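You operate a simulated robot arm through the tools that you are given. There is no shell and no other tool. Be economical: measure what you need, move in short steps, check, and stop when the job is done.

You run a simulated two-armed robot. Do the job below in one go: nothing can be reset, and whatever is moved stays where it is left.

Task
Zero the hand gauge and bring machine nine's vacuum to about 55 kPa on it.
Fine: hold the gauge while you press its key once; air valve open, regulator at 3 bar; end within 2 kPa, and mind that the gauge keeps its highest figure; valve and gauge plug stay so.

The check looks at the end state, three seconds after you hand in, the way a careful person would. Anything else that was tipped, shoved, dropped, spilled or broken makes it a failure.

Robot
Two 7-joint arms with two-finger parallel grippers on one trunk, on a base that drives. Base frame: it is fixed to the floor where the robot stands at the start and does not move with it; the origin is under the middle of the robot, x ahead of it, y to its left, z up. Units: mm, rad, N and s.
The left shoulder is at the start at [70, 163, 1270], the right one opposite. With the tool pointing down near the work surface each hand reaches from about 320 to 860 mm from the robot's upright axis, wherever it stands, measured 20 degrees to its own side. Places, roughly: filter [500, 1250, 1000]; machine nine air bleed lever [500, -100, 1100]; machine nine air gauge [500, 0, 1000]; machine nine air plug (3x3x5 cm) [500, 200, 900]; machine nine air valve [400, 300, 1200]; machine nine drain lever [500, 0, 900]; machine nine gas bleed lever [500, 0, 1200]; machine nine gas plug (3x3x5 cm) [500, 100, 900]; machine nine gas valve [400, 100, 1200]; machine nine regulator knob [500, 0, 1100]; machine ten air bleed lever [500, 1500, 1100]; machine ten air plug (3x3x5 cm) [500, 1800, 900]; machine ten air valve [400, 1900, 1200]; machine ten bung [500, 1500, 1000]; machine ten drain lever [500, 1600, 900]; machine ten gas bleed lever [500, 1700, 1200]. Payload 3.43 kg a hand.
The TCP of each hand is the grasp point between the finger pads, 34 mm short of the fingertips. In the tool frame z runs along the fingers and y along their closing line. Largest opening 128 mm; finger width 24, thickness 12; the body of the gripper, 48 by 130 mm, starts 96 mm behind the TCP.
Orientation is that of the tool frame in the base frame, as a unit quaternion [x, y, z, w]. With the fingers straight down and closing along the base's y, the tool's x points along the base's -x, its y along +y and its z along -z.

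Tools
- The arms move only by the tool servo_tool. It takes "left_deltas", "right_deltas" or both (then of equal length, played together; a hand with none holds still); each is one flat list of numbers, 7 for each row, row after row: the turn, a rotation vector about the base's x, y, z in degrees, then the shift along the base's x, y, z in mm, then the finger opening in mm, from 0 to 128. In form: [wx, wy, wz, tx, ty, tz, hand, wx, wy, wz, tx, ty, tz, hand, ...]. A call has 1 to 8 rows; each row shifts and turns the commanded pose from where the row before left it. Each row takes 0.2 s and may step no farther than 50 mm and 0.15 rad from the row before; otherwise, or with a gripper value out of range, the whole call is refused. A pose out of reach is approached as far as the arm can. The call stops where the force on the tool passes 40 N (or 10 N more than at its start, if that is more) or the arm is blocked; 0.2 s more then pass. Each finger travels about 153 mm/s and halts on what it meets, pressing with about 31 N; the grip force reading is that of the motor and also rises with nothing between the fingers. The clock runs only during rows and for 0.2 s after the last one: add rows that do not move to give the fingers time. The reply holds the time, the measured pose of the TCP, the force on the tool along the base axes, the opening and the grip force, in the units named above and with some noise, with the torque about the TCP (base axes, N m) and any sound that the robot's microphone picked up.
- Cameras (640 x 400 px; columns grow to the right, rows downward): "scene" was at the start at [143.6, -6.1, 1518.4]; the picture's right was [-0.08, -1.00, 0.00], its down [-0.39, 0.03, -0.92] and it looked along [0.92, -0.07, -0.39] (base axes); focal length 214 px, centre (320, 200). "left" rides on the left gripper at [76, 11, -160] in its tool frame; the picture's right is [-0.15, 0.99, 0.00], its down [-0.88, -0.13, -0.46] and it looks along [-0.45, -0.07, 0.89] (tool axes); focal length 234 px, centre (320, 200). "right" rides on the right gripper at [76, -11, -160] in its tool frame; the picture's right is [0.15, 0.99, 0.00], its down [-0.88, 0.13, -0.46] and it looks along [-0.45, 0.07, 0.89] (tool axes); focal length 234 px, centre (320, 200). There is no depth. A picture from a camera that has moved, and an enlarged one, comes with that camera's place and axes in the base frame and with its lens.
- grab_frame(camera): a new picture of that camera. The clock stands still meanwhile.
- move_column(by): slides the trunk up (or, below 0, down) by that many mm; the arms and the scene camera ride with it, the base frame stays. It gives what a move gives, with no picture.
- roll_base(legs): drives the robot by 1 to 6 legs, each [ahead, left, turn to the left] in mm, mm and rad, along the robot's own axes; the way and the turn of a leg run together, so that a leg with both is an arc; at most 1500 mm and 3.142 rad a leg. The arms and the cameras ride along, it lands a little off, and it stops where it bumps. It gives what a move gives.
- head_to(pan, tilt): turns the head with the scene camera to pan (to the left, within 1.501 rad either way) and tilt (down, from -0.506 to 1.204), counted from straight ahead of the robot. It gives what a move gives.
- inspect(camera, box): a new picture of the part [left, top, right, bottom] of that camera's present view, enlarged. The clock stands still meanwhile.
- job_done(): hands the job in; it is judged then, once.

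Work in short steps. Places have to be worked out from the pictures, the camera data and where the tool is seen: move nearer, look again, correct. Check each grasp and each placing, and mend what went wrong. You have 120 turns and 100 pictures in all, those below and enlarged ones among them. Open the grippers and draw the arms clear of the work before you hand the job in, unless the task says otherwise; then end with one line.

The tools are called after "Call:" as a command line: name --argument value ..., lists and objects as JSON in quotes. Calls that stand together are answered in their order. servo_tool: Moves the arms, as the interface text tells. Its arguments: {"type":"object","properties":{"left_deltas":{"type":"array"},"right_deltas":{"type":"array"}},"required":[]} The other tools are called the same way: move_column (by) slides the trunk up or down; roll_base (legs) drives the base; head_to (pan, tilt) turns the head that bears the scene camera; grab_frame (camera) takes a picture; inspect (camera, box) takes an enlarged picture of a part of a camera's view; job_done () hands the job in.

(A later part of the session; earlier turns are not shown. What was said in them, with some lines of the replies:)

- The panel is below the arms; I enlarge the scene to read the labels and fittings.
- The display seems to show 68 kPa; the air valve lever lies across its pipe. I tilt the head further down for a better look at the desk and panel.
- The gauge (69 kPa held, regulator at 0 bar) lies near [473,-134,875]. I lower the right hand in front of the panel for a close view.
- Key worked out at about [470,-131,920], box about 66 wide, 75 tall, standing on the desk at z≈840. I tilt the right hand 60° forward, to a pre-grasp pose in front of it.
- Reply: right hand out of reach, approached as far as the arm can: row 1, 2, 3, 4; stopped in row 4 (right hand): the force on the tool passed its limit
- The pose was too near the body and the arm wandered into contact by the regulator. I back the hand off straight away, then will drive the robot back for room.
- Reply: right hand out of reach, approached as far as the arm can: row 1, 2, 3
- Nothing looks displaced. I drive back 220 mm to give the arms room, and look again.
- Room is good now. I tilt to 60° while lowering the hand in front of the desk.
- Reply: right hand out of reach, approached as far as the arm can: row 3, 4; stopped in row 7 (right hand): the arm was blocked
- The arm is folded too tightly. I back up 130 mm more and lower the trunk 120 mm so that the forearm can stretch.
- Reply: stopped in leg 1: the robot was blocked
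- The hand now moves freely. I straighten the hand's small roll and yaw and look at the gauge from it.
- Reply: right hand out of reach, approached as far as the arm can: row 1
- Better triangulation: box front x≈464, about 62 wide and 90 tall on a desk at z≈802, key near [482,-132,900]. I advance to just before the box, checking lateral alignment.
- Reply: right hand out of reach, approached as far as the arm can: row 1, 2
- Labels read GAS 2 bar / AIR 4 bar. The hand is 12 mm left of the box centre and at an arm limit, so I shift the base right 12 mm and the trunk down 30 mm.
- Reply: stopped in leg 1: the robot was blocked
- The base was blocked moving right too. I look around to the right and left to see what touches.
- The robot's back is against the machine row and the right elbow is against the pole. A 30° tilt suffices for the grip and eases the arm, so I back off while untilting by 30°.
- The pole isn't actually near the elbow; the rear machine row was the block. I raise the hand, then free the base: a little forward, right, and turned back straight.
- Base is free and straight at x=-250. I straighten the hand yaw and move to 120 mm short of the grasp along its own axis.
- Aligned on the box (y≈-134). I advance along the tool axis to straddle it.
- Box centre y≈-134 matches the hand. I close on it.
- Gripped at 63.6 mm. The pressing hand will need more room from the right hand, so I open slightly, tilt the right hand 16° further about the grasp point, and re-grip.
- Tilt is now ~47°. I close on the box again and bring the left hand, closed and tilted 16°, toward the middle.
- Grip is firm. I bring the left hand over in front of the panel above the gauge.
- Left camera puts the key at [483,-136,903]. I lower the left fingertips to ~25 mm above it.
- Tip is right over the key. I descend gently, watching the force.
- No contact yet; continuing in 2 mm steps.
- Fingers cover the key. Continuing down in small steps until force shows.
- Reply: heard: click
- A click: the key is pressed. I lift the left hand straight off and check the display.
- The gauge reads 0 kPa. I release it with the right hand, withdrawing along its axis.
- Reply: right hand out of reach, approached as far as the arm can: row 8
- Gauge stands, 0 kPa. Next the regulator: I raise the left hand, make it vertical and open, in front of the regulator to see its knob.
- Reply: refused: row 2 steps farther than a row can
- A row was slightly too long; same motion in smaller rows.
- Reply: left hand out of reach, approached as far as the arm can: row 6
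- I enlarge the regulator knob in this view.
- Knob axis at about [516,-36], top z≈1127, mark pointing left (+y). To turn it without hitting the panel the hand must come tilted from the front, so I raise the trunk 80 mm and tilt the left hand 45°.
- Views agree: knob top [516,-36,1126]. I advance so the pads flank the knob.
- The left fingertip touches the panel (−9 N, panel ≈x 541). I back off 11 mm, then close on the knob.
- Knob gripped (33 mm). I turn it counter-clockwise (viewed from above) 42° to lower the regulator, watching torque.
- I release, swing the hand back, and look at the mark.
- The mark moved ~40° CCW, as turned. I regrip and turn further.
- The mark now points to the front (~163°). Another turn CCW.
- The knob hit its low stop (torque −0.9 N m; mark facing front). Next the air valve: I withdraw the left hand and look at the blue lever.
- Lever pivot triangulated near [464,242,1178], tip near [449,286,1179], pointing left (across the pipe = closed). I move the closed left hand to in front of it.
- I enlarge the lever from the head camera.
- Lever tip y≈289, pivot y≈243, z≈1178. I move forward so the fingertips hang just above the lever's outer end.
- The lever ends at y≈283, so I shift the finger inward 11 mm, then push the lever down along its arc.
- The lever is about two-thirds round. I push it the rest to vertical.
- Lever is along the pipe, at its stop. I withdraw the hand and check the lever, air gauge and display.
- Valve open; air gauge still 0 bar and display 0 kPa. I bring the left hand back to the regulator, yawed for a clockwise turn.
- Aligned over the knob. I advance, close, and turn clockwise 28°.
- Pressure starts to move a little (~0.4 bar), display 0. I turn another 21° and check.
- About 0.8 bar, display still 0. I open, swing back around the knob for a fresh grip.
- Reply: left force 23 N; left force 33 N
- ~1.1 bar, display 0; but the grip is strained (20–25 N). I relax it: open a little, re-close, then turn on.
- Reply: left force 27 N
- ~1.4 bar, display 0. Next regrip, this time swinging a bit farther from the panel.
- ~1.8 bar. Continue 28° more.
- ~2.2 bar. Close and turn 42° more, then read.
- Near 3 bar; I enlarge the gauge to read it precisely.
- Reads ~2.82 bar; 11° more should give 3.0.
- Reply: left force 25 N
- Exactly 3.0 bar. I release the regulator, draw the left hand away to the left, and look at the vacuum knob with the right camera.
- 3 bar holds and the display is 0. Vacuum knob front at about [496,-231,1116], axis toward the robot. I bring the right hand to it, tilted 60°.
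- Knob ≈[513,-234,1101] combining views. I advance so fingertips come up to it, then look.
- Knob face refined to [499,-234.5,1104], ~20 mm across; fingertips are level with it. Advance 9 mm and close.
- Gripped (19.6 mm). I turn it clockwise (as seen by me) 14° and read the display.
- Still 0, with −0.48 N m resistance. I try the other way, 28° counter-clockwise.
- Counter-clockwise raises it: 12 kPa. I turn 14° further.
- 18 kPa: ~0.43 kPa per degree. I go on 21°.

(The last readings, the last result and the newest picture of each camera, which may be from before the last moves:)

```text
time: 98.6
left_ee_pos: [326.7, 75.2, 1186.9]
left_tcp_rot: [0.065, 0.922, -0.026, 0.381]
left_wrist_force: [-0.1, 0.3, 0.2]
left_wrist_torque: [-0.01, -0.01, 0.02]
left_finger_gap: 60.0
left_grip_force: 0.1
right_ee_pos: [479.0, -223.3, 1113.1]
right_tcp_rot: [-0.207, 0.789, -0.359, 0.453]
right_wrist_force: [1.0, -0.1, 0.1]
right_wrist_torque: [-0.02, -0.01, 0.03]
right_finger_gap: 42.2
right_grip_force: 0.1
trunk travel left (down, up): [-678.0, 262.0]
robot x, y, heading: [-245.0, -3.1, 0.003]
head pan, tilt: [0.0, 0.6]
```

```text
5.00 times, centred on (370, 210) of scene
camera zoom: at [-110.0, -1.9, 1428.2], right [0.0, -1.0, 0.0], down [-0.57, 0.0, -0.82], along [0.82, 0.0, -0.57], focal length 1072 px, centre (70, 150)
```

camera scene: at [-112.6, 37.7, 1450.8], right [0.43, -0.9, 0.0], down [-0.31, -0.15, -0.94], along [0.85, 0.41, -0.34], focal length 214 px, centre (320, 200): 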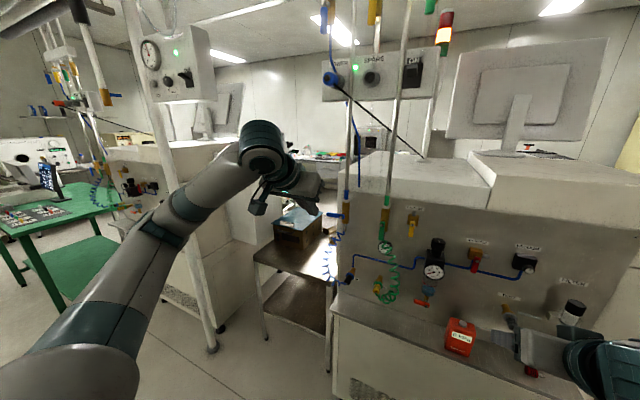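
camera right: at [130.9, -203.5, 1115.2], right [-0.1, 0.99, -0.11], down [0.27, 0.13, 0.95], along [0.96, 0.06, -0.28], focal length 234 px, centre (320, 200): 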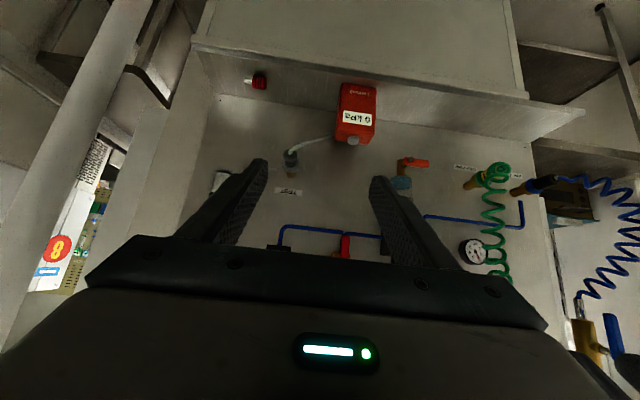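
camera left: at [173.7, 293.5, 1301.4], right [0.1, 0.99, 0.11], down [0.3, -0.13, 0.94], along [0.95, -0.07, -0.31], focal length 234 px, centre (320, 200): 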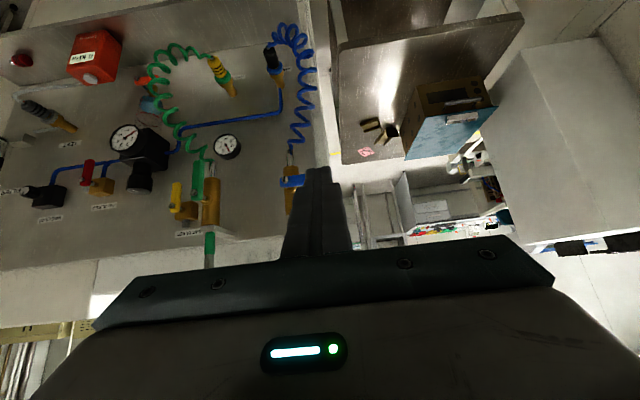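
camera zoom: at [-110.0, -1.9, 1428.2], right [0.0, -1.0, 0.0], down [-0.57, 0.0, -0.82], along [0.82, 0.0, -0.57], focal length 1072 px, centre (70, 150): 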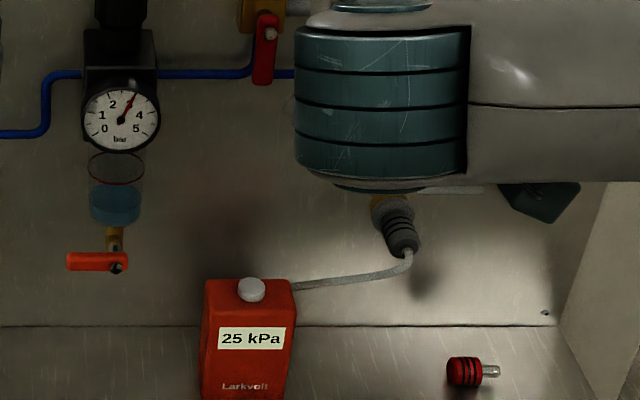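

25 kPa, hand released. I swing the hand back 68° around the knob for the next grip.

Call:
servo_tool --right_deltas '[8.5, 0, 0, 0, -1.68, 1.85, 42, 8.5, 0, 0, 0, -1.91, 1.6, 42, 8.5, 0, 0, 0, -2.1, 1.3, 42, 8.5, 0, 0, 0, -2.24, 0.95, 42, 8.5, 0, 0, 0, -2.33, 0.6, 42, 8.5, 0, 0, 0, -2.37, 0.2, 42, 8.5, 0, 0, 0, -2.36, -0.2, 42, 8.5, 0, 0, 0, -2.29, -0.55, 42]'

Call:
servo_tool --right_deltas '[0, 0, 0, 0, 0, 0, 25, 0, 0, 0, 0, 0, 0, 5, 0, 0, 0, 0, 0, 0, 5, 0, 0, 0, 0, 0, 0, 5]'

Call:
inspect --camera "scene" --box '[330, 170, 410, 250]'

```text
time: 100.4
left_ee_pos: [325.8, 75.3, 1187.2]
left_tcp_rot: [0.064, 0.922, -0.026, 0.382]
left_wrist_force: [-0.1, 0.2, 0.3]
left_wrist_torque: [0.04, 0.02, 0.03]
left_finger_gap: 60.0
left_grip_force: 0.1
right_ee_pos: [478.9, -242.2, 1120.2]
right_tcp_rot: [0.085, 0.855, 0.143, 0.492]
right_wrist_force: [0.1, 0.7, -0.9]
right_wrist_torque: [0.01, 0.01, 0.02]
right_finger_gap: 42.2
right_grip_force: 0.1
trunk travel left (down, up): [-678.0, 262.0]
robot x, y, heading: [-250.3, -5.0, -0.001]
head pan, tilt: [0.0, 0.6]
```

```text
time: 101.4
left_ee_pos: [325.4, 75.2, 1186.9]
left_tcp_rot: [0.064, 0.922, -0.026, 0.381]
left_wrist_force: [-0.4, -0.7, 0.4]
left_wrist_torque: [0.02, -0.01, -0.03]
left_finger_gap: 60.1
left_grip_force: 0.1
right_ee_pos: [478.0, -241.5, 1119.7]
right_tcp_rot: [0.083, 0.855, 0.144, 0.491]
right_wrist_force: [0.0, 0.7, -0.5]
right_wrist_torque: [0.01, -0.03, 0.24]
right_finger_gap: 19.5
right_grip_force: 44.9
trunk travel left (down, up): [-678.0, 262.0]
robot x, y, heading: [-252.2, -1.8, -0.002]
head pan, tilt: [0.0, 0.6]
```

```text
5.00 times, centred on (370, 210) of scene
camera zoom: at [-109.9, -1.5, 1428.2], right [0.0, -1.0, 0.0], down [-0.57, 0.0, -0.82], along [0.82, 0.0, -0.57], focal length 1072 px, centre (70, 150)
```

zoom: 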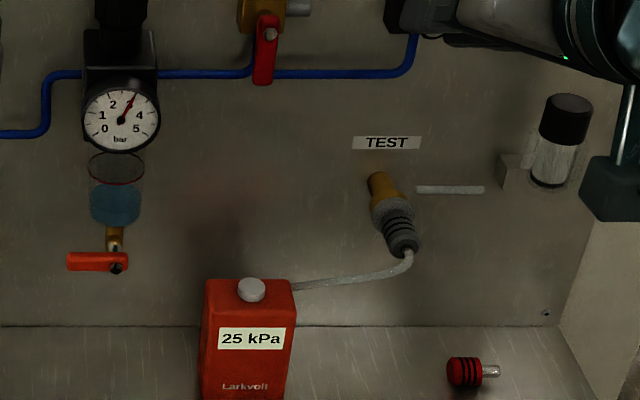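

Gripped, still 25. I turn 42° (expect ~43 kPa).

Call:
servo_tool --right_deltas '[-7, 0, 0, 0, 1.85, 0.5, 5, -7, 0, 0, 0, 1.9, 0.3, 5, -7, 0, 0, 0, 1.9, 0.05, 5, -7, 0, 0, 0, 1.9, -0.2, 5, -7, 0, 0, 0, 1.85, -0.4, 5, -7, 0, 0, 0, 1.8, -0.65, 5, 0, 0, 0, 0, 0, 0, 5, 0, 0, 0, 0, 0, 0, 5]'

Call:
inspect --camera "scene" --box '[330, 190, 390, 250]'

```text
time: 103.2
left_ee_pos: [325.5, 74.7, 1185.0]
left_tcp_rot: [0.064, 0.922, -0.026, 0.381]
left_wrist_force: [-0.6, 0.2, 0.5]
left_wrist_torque: [-0.01, 0.0, -0.04]
left_finger_gap: 60.2
left_grip_force: 0.1
right_ee_pos: [478.7, -229.8, 1119.9]
right_tcp_rot: [-0.098, 0.849, -0.173, 0.489]
right_wrist_force: [2.1, -2.1, 1.0]
right_wrist_torque: [-0.05, -0.02, 0.2]
right_finger_gap: 19.5
right_grip_force: 45.1
trunk travel left (down, up): [-678.0, 262.0]
robot x, y, heading: [-253.2, -4.1, 0.001]
head pan, tilt: [0.0, 0.6]
```

```text
6.67 times, centred on (360, 220) of scene
camera zoom: at [-110.0, -1.8, 1428.2], right [0.0, -1.0, 0.0], down [-0.57, 0.0, -0.82], along [0.82, 0.0, -0.57], focal length 1430 px, centre (53, 67)
```

zoom: 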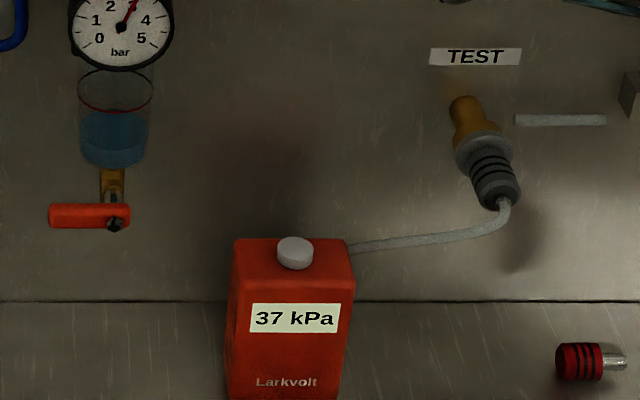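

37 kPa. Turn 28° further.

Call:
servo_tool --right_deltas '[-7, 0, 0, 0, 1.75, -0.87, 5, -7, 0, 0, 0, 1.6, -1.08, 5, -7, 0, 0, 0, 1.45, -1.27, 5, -7, 0, 0, 0, 1.3, -1.44, 5, 0, 0, 0, 0, 0, 0, 5, 0, 0, 0, 0, 0, 0, 5]'

Call:
inspect --camera "scene" --box '[330, 190, 390, 250]'

```text
time: 104.6
left_ee_pos: [326.3, 75.4, 1186.5]
left_tcp_rot: [0.064, 0.922, -0.026, 0.382]
left_wrist_force: [0.5, -0.5, 0.8]
left_wrist_torque: [-0.01, 0.03, 0.0]
left_finger_gap: 59.9
left_grip_force: 0.1
right_ee_pos: [478.1, -224.8, 1114.7]
right_tcp_rot: [-0.214, 0.782, -0.374, 0.45]
right_wrist_force: [3.8, -2.2, 4.5]
right_wrist_torque: [-0.04, -0.05, 0.29]
right_finger_gap: 19.4
right_grip_force: 45.3
trunk travel left (down, up): [-678.0, 262.0]
robot x, y, heading: [-249.1, -1.5, 0.003]
head pan, tilt: [0.0, 0.6]
```

```text
6.67 times, centred on (360, 220) of scene
camera zoom: at [-110.0, -1.6, 1428.2], right [0.0, -1.0, 0.0], down [-0.57, 0.0, -0.82], along [0.82, 0.0, -0.57], focal length 1430 px, centre (53, 67)
```

zoom: 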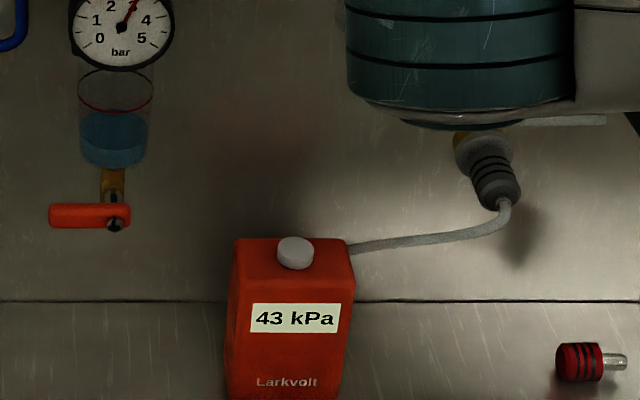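

43 kPa. Regrip: open, then swing back 68°.

Call:
servo_tool --right_deltas '[0, 0, 0, 0, 0, 0, 40, 0, 0, 0, 0, 0, 0, 42]'

Call:
servo_tool --right_deltas '[8.5, 0, 0, 0, -1.65, 1.85, 42, 8.5, 0, 0, 0, -1.9, 1.6, 42, 8.5, 0, 0, 0, -2.1, 1.3, 42, 8.5, 0, 0, 0, -2.2, 0.95, 42, 8.5, 0, 0, 0, -2.3, 0.6, 42, 8.5, 0, 0, 0, -2.3, 0.2, 42, 8.5, 0, 0, 0, -2.3, -0.2, 42, 8.5, 0, 0, 0, -2.2, -0.55, 42]'

Call:
servo_tool --right_deltas '[0, 0, 0, 0, 0, 0, 25, 0, 0, 0, 0, 0, 0, 5, 0, 0, 0, 0, 0, 0, 5, 0, 0, 0, 0, 0, 0, 5]'

```text
time: 105.2
left_ee_pos: [326.4, 76.6, 1185.4]
left_tcp_rot: [0.064, 0.922, -0.026, 0.382]
left_wrist_force: [-0.3, -0.2, -0.3]
left_wrist_torque: [-0.02, 0.02, -0.03]
left_finger_gap: 60.0
left_grip_force: 0.0
right_ee_pos: [477.7, -223.3, 1115.4]
right_tcp_rot: [-0.215, 0.783, -0.373, 0.45]
right_wrist_force: [-0.3, -0.8, 0.1]
right_wrist_torque: [0.02, 0.02, -0.02]
right_finger_gap: 41.9
right_grip_force: 0.1
trunk travel left (down, up): [-678.0, 262.0]
robot x, y, heading: [-251.2, 1.4, 0.002]
head pan, tilt: [0.0, 0.6]
```

```text
time: 107.0
left_ee_pos: [326.3, 74.1, 1187.0]
left_tcp_rot: [0.064, 0.921, -0.025, 0.382]
left_wrist_force: [-0.9, -0.6, 0.5]
left_wrist_torque: [-0.01, 0.05, 0.03]
left_finger_gap: 60.0
left_grip_force: 0.0
right_ee_pos: [477.7, -242.0, 1120.9]
right_tcp_rot: [0.076, 0.857, 0.129, 0.493]
right_wrist_force: [0.0, -0.3, -0.1]
right_wrist_torque: [0.02, -0.02, 0.02]
right_finger_gap: 41.8
right_grip_force: 0.0
trunk travel left (down, up): [-678.0, 262.0]
robot x, y, heading: [-248.0, -5.3, 0.001]
head pan, tilt: [0.0, 0.6]
```

```text
time: 108.0
left_ee_pos: [325.4, 74.2, 1186.3]
left_tcp_rot: [0.064, 0.922, -0.026, 0.382]
left_wrist_force: [0.6, -0.5, 0.3]
left_wrist_torque: [0.0, -0.01, 0.0]
left_finger_gap: 60.0
left_grip_force: 0.0
right_ee_pos: [478.7, -239.8, 1121.3]
right_tcp_rot: [0.075, 0.857, 0.127, 0.493]
right_wrist_force: [0.7, -1.3, -0.2]
right_wrist_torque: [0.0, -0.1, 0.27]
right_finger_gap: 19.7
right_grip_force: 45.1
trunk travel left (down, up): [-678.0, 262.0]
robot x, y, heading: [-248.3, 0.2, 0.002]
head pan, tilt: [0.0, 0.6]
```

Regripped. I turn 28° (expect ~49–52 at most) and read.

Call:
servo_tool --right_deltas '[-7, 0, 0, 0, 1.85, 0.3, 5, -7, 0, 0, 0, 1.9, 0.1, 5, -7, 0, 0, 0, 1.9, 0, 5, -7, 0, 0, 0, 1.9, -0.2, 5, 0, 0, 0, 0, 0, 0, 5, 0, 0, 0, 0, 0, 0, 5]'

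Call:
inspect --camera "scene" --box '[330, 190, 390, 250]'

```text
time: 109.4
left_ee_pos: [325.1, 75.1, 1186.3]
left_tcp_rot: [0.065, 0.922, -0.026, 0.382]
left_wrist_force: [-0.4, -0.1, 0.3]
left_wrist_torque: [0.03, -0.01, 0.0]
left_finger_gap: 60.2
left_grip_force: 0.0
right_ee_pos: [478.2, -232.8, 1121.0]
right_tcp_rot: [-0.047, 0.863, -0.084, 0.496]
right_wrist_force: [-1.6, -2.9, -1.0]
right_wrist_torque: [-0.08, 0.18, 0.2]
right_finger_gap: 19.7
right_grip_force: 45.2
trunk travel left (down, up): [-678.0, 262.0]
robot x, y, heading: [-247.7, -5.2, -0.005]
head pan, tilt: [0.0, 0.6]
```

```text
6.67 times, centred on (360, 220) of scene
camera zoom: at [-110.2, -2.1, 1428.2], right [0.0, -1.0, 0.0], down [-0.56, 0.0, -0.83], along [0.83, 0.0, -0.56], focal length 1430 px, centre (53, 67)
```

zoom: 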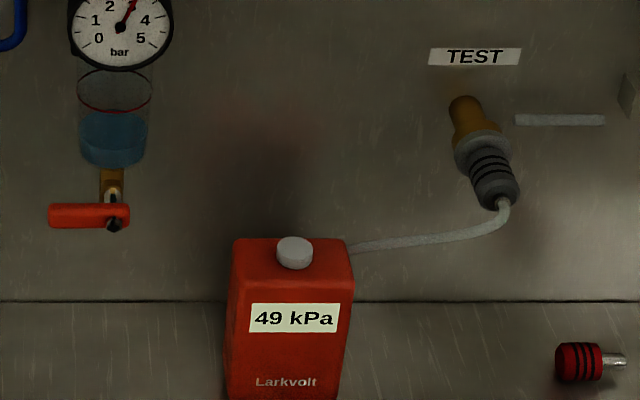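

49 kPa. I turn 18° more (expect ~53).

Call:
servo_tool --right_deltas '[-6, 0, 0, 0, 1.65, -0.3, 5, -6, 0, 0, 0, 1.6, -0.5, 5, -6, 0, 0, 0, 1.55, -0.6, 5, 0, 0, 0, 0, 0, 0, 5, 0, 0, 0, 0, 0, 0, 5, 0, 0, 0, 0, 0, 0, 5]'

Call:
inspect --camera "scene" --box '[330, 190, 390, 250]'

```text
time: 110.8
left_ee_pos: [326.3, 74.3, 1185.8]
left_tcp_rot: [0.064, 0.922, -0.026, 0.382]
left_wrist_force: [0.9, 0.4, -0.3]
left_wrist_torque: [-0.02, -0.03, -0.03]
left_finger_gap: 60.1
left_grip_force: 0.0
right_ee_pos: [477.2, -228.2, 1118.9]
right_tcp_rot: [-0.123, 0.839, -0.217, 0.483]
right_wrist_force: [-1.7, -2.6, -1.8]
right_wrist_torque: [-0.02, 0.36, 0.1]
right_finger_gap: 19.4
right_grip_force: 44.9
trunk travel left (down, up): [-678.0, 262.0]
robot x, y, heading: [-247.9, -2.4, -0.002]
head pan, tilt: [0.0, 0.6]
```

```text
6.67 times, centred on (360, 220) of scene
camera zoom: at [-110.1, -2.0, 1428.2], right [0.0, -1.0, 0.0], down [-0.57, 0.0, -0.82], along [0.82, 0.0, -0.57], focal length 1430 px, centre (53, 67)
```

zoom: 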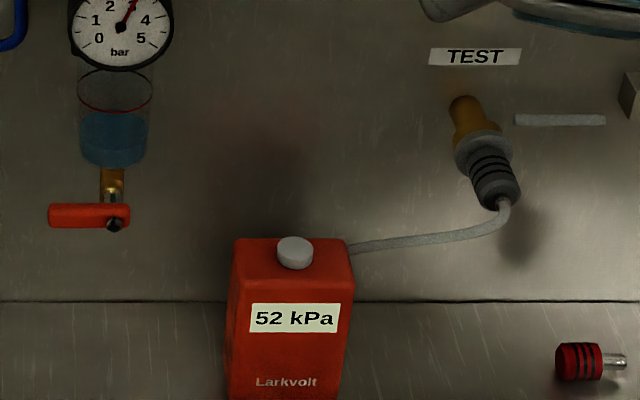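

52 kPa for 18° (+3). I turn 14° more toward ~54.5.

Call:
servo_tool --right_deltas '[-5, 0, 0, 0, 1.25, -0.6, 5, -5, 0, 0, 0, 1.2, -0.7, 5, -5, 0, 0, 0, 1.15, -0.8, 5, 0, 0, 0, 0, 0, 0, 5, 0, 0, 0, 0, 0, 0, 5, 0, 0, 0, 0, 0, 0, 5]'

Call:
inspect --camera "scene" --box '[330, 190, 390, 250]'

```text
time: 112.2
left_ee_pos: [324.7, 75.0, 1185.3]
left_tcp_rot: [0.065, 0.922, -0.027, 0.382]
left_wrist_force: [0.4, -0.5, 0.8]
left_wrist_torque: [-0.03, -0.01, 0.02]
left_finger_gap: 60.0
left_grip_force: 0.1
right_ee_pos: [479.0, -225.7, 1117.2]
right_tcp_rot: [-0.186, 0.804, -0.325, 0.463]
right_wrist_force: [-4.2, -2.8, -4.8]
right_wrist_torque: [0.03, 0.17, 0.3]
right_finger_gap: 19.6
right_grip_force: 45.1
trunk travel left (down, up): [-678.0, 262.0]
robot x, y, heading: [-250.7, -2.2, -0.0]
head pan, tilt: [0.0, 0.6]
```

```text
6.67 times, centred on (360, 220) of scene
camera zoom: at [-110.1, -2.2, 1428.2], right [0.0, -1.0, 0.0], down [-0.57, 0.0, -0.82], along [0.82, 0.0, -0.57], focal length 1430 px, centre (53, 67)
```

zoom: 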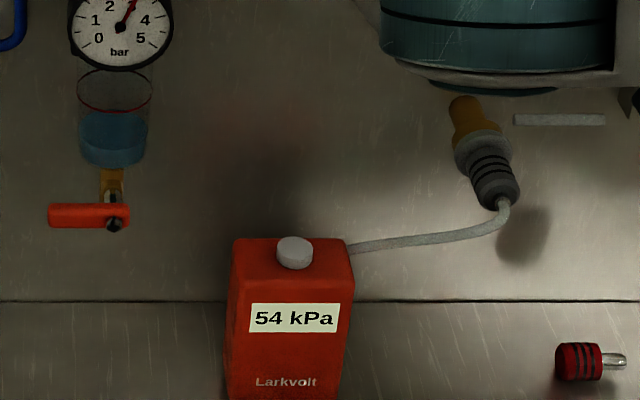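

54 kPa. A last 5°, then release.

Call:
servo_tool --right_deltas '[-5, 0, 0, 0, 1.05, -0.85, 5, 0, 0, 0, 0, 0, 0, 5, 0, 0, 0, 0, 0, 0, 5, 0, 0, 0, 0, 0, 0, 5]'

Call:
inspect --camera "scene" --box '[330, 190, 390, 250]'

```text
time: 113.2
left_ee_pos: [326.2, 73.6, 1185.8]
left_tcp_rot: [0.065, 0.921, -0.025, 0.382]
left_wrist_force: [-0.8, 0.6, 0.4]
left_wrist_torque: [-0.01, -0.01, 0.01]
left_finger_gap: 60.0
left_grip_force: 0.1
right_ee_pos: [478.3, -222.9, 1116.2]
right_tcp_rot: [-0.206, 0.79, -0.359, 0.453]
right_wrist_force: [-6.3, -2.7, -8.4]
right_wrist_torque: [0.08, 0.54, 0.11]
right_finger_gap: 19.7
right_grip_force: 45.4
trunk travel left (down, up): [-678.0, 262.0]
robot x, y, heading: [-246.8, -1.9, 0.002]
head pan, tilt: [0.0, 0.6]
```

```text
6.67 times, centred on (360, 220) of scene
camera zoom: at [-110.0, -2.4, 1428.2], right [0.0, -1.0, 0.0], down [-0.57, 0.0, -0.82], along [0.82, 0.0, -0.57], focal length 1430 px, centre (53, 67)
```

zoom: 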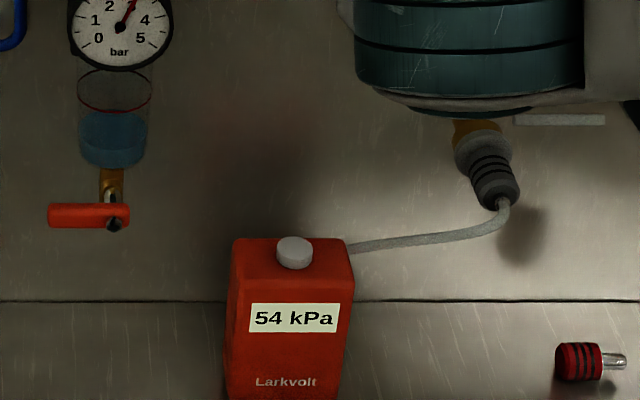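

54 kPa, within tolerance. I open and draw the right hand straight back, the left too.

Call:
servo_tool --right_deltas '[0, 0, 0, 0, 0, 0, 40, 0, 0, 0, 0, 0, 0, 42, 0, 0, 0, -15, 0, 0, 45, 0, 0, 0, -25, 0, 5, 60, 0, 0, 0, -35, 0, 10, 60, 0, 0, 0, -35, -5, 10, 60]' --left_deltas '[0, 0, 0, 0, 0, 0, 60, 0, 0, 0, 0, 0, 0, 60, 0, 0, 0, -15, 0, 0, 60, 0, 0, 0, -20, 0, 0, 60, 0, 0, 0, -20, 0, 0, 60, 0, 0, 0, -20, 0, 0, 60]'

Call:
inspect --camera "scene" --box '[230, 110, 430, 250]'

```text
time: 114.6
left_ee_pos: [248.6, 75.4, 1187.2]
left_tcp_rot: [0.064, 0.921, -0.025, 0.383]
left_wrist_force: [-0.3, 0.4, -0.2]
left_wrist_torque: [-0.01, -0.02, 0.01]
left_finger_gap: 60.2
left_grip_force: 0.0
right_ee_pos: [366.9, -227.7, 1141.8]
right_tcp_rot: [-0.205, 0.789, -0.36, 0.454]
right_wrist_force: [-0.6, 1.3, 0.3]
right_wrist_torque: [0.02, -0.02, 0.03]
right_finger_gap: 60.1
right_grip_force: 0.0
trunk travel left (down, up): [-678.0, 262.0]
robot x, y, heading: [-249.6, -4.9, 0.001]
head pan, tilt: [0.0, 0.6]
```

```text
2.86 times, centred on (330, 180) of scene
camera zoom: at [-112.1, -2.0, 1428.4], right [0.0, -1.0, 0.0], down [-0.56, 0.0, -0.83], along [0.83, 0.0, -0.56], focal length 613 px, centre (291, 257)
```

zoom: 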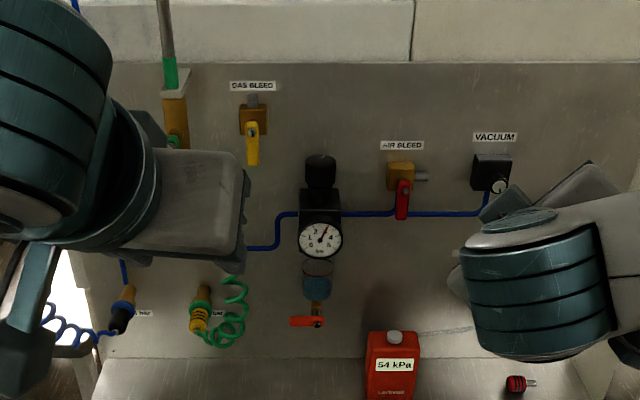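

Regulator 3 bar, display 54 kPa, valve open, plug in TEST, both hands open and clear. Handing in.

Call:
job_done

```text
The job is handed in.
```

I zeroed the gauge with one key press while holding it. It now holds a peak of 54 kPa, within 2 kPa of the target, with the air valve open, the regulator at 3 bar and the gauge plug still in TEST; while making room, the base bumped the machine row behind it and a finger touched the panel, with no displacement seen in the pictures, though I did not look behind the robot.
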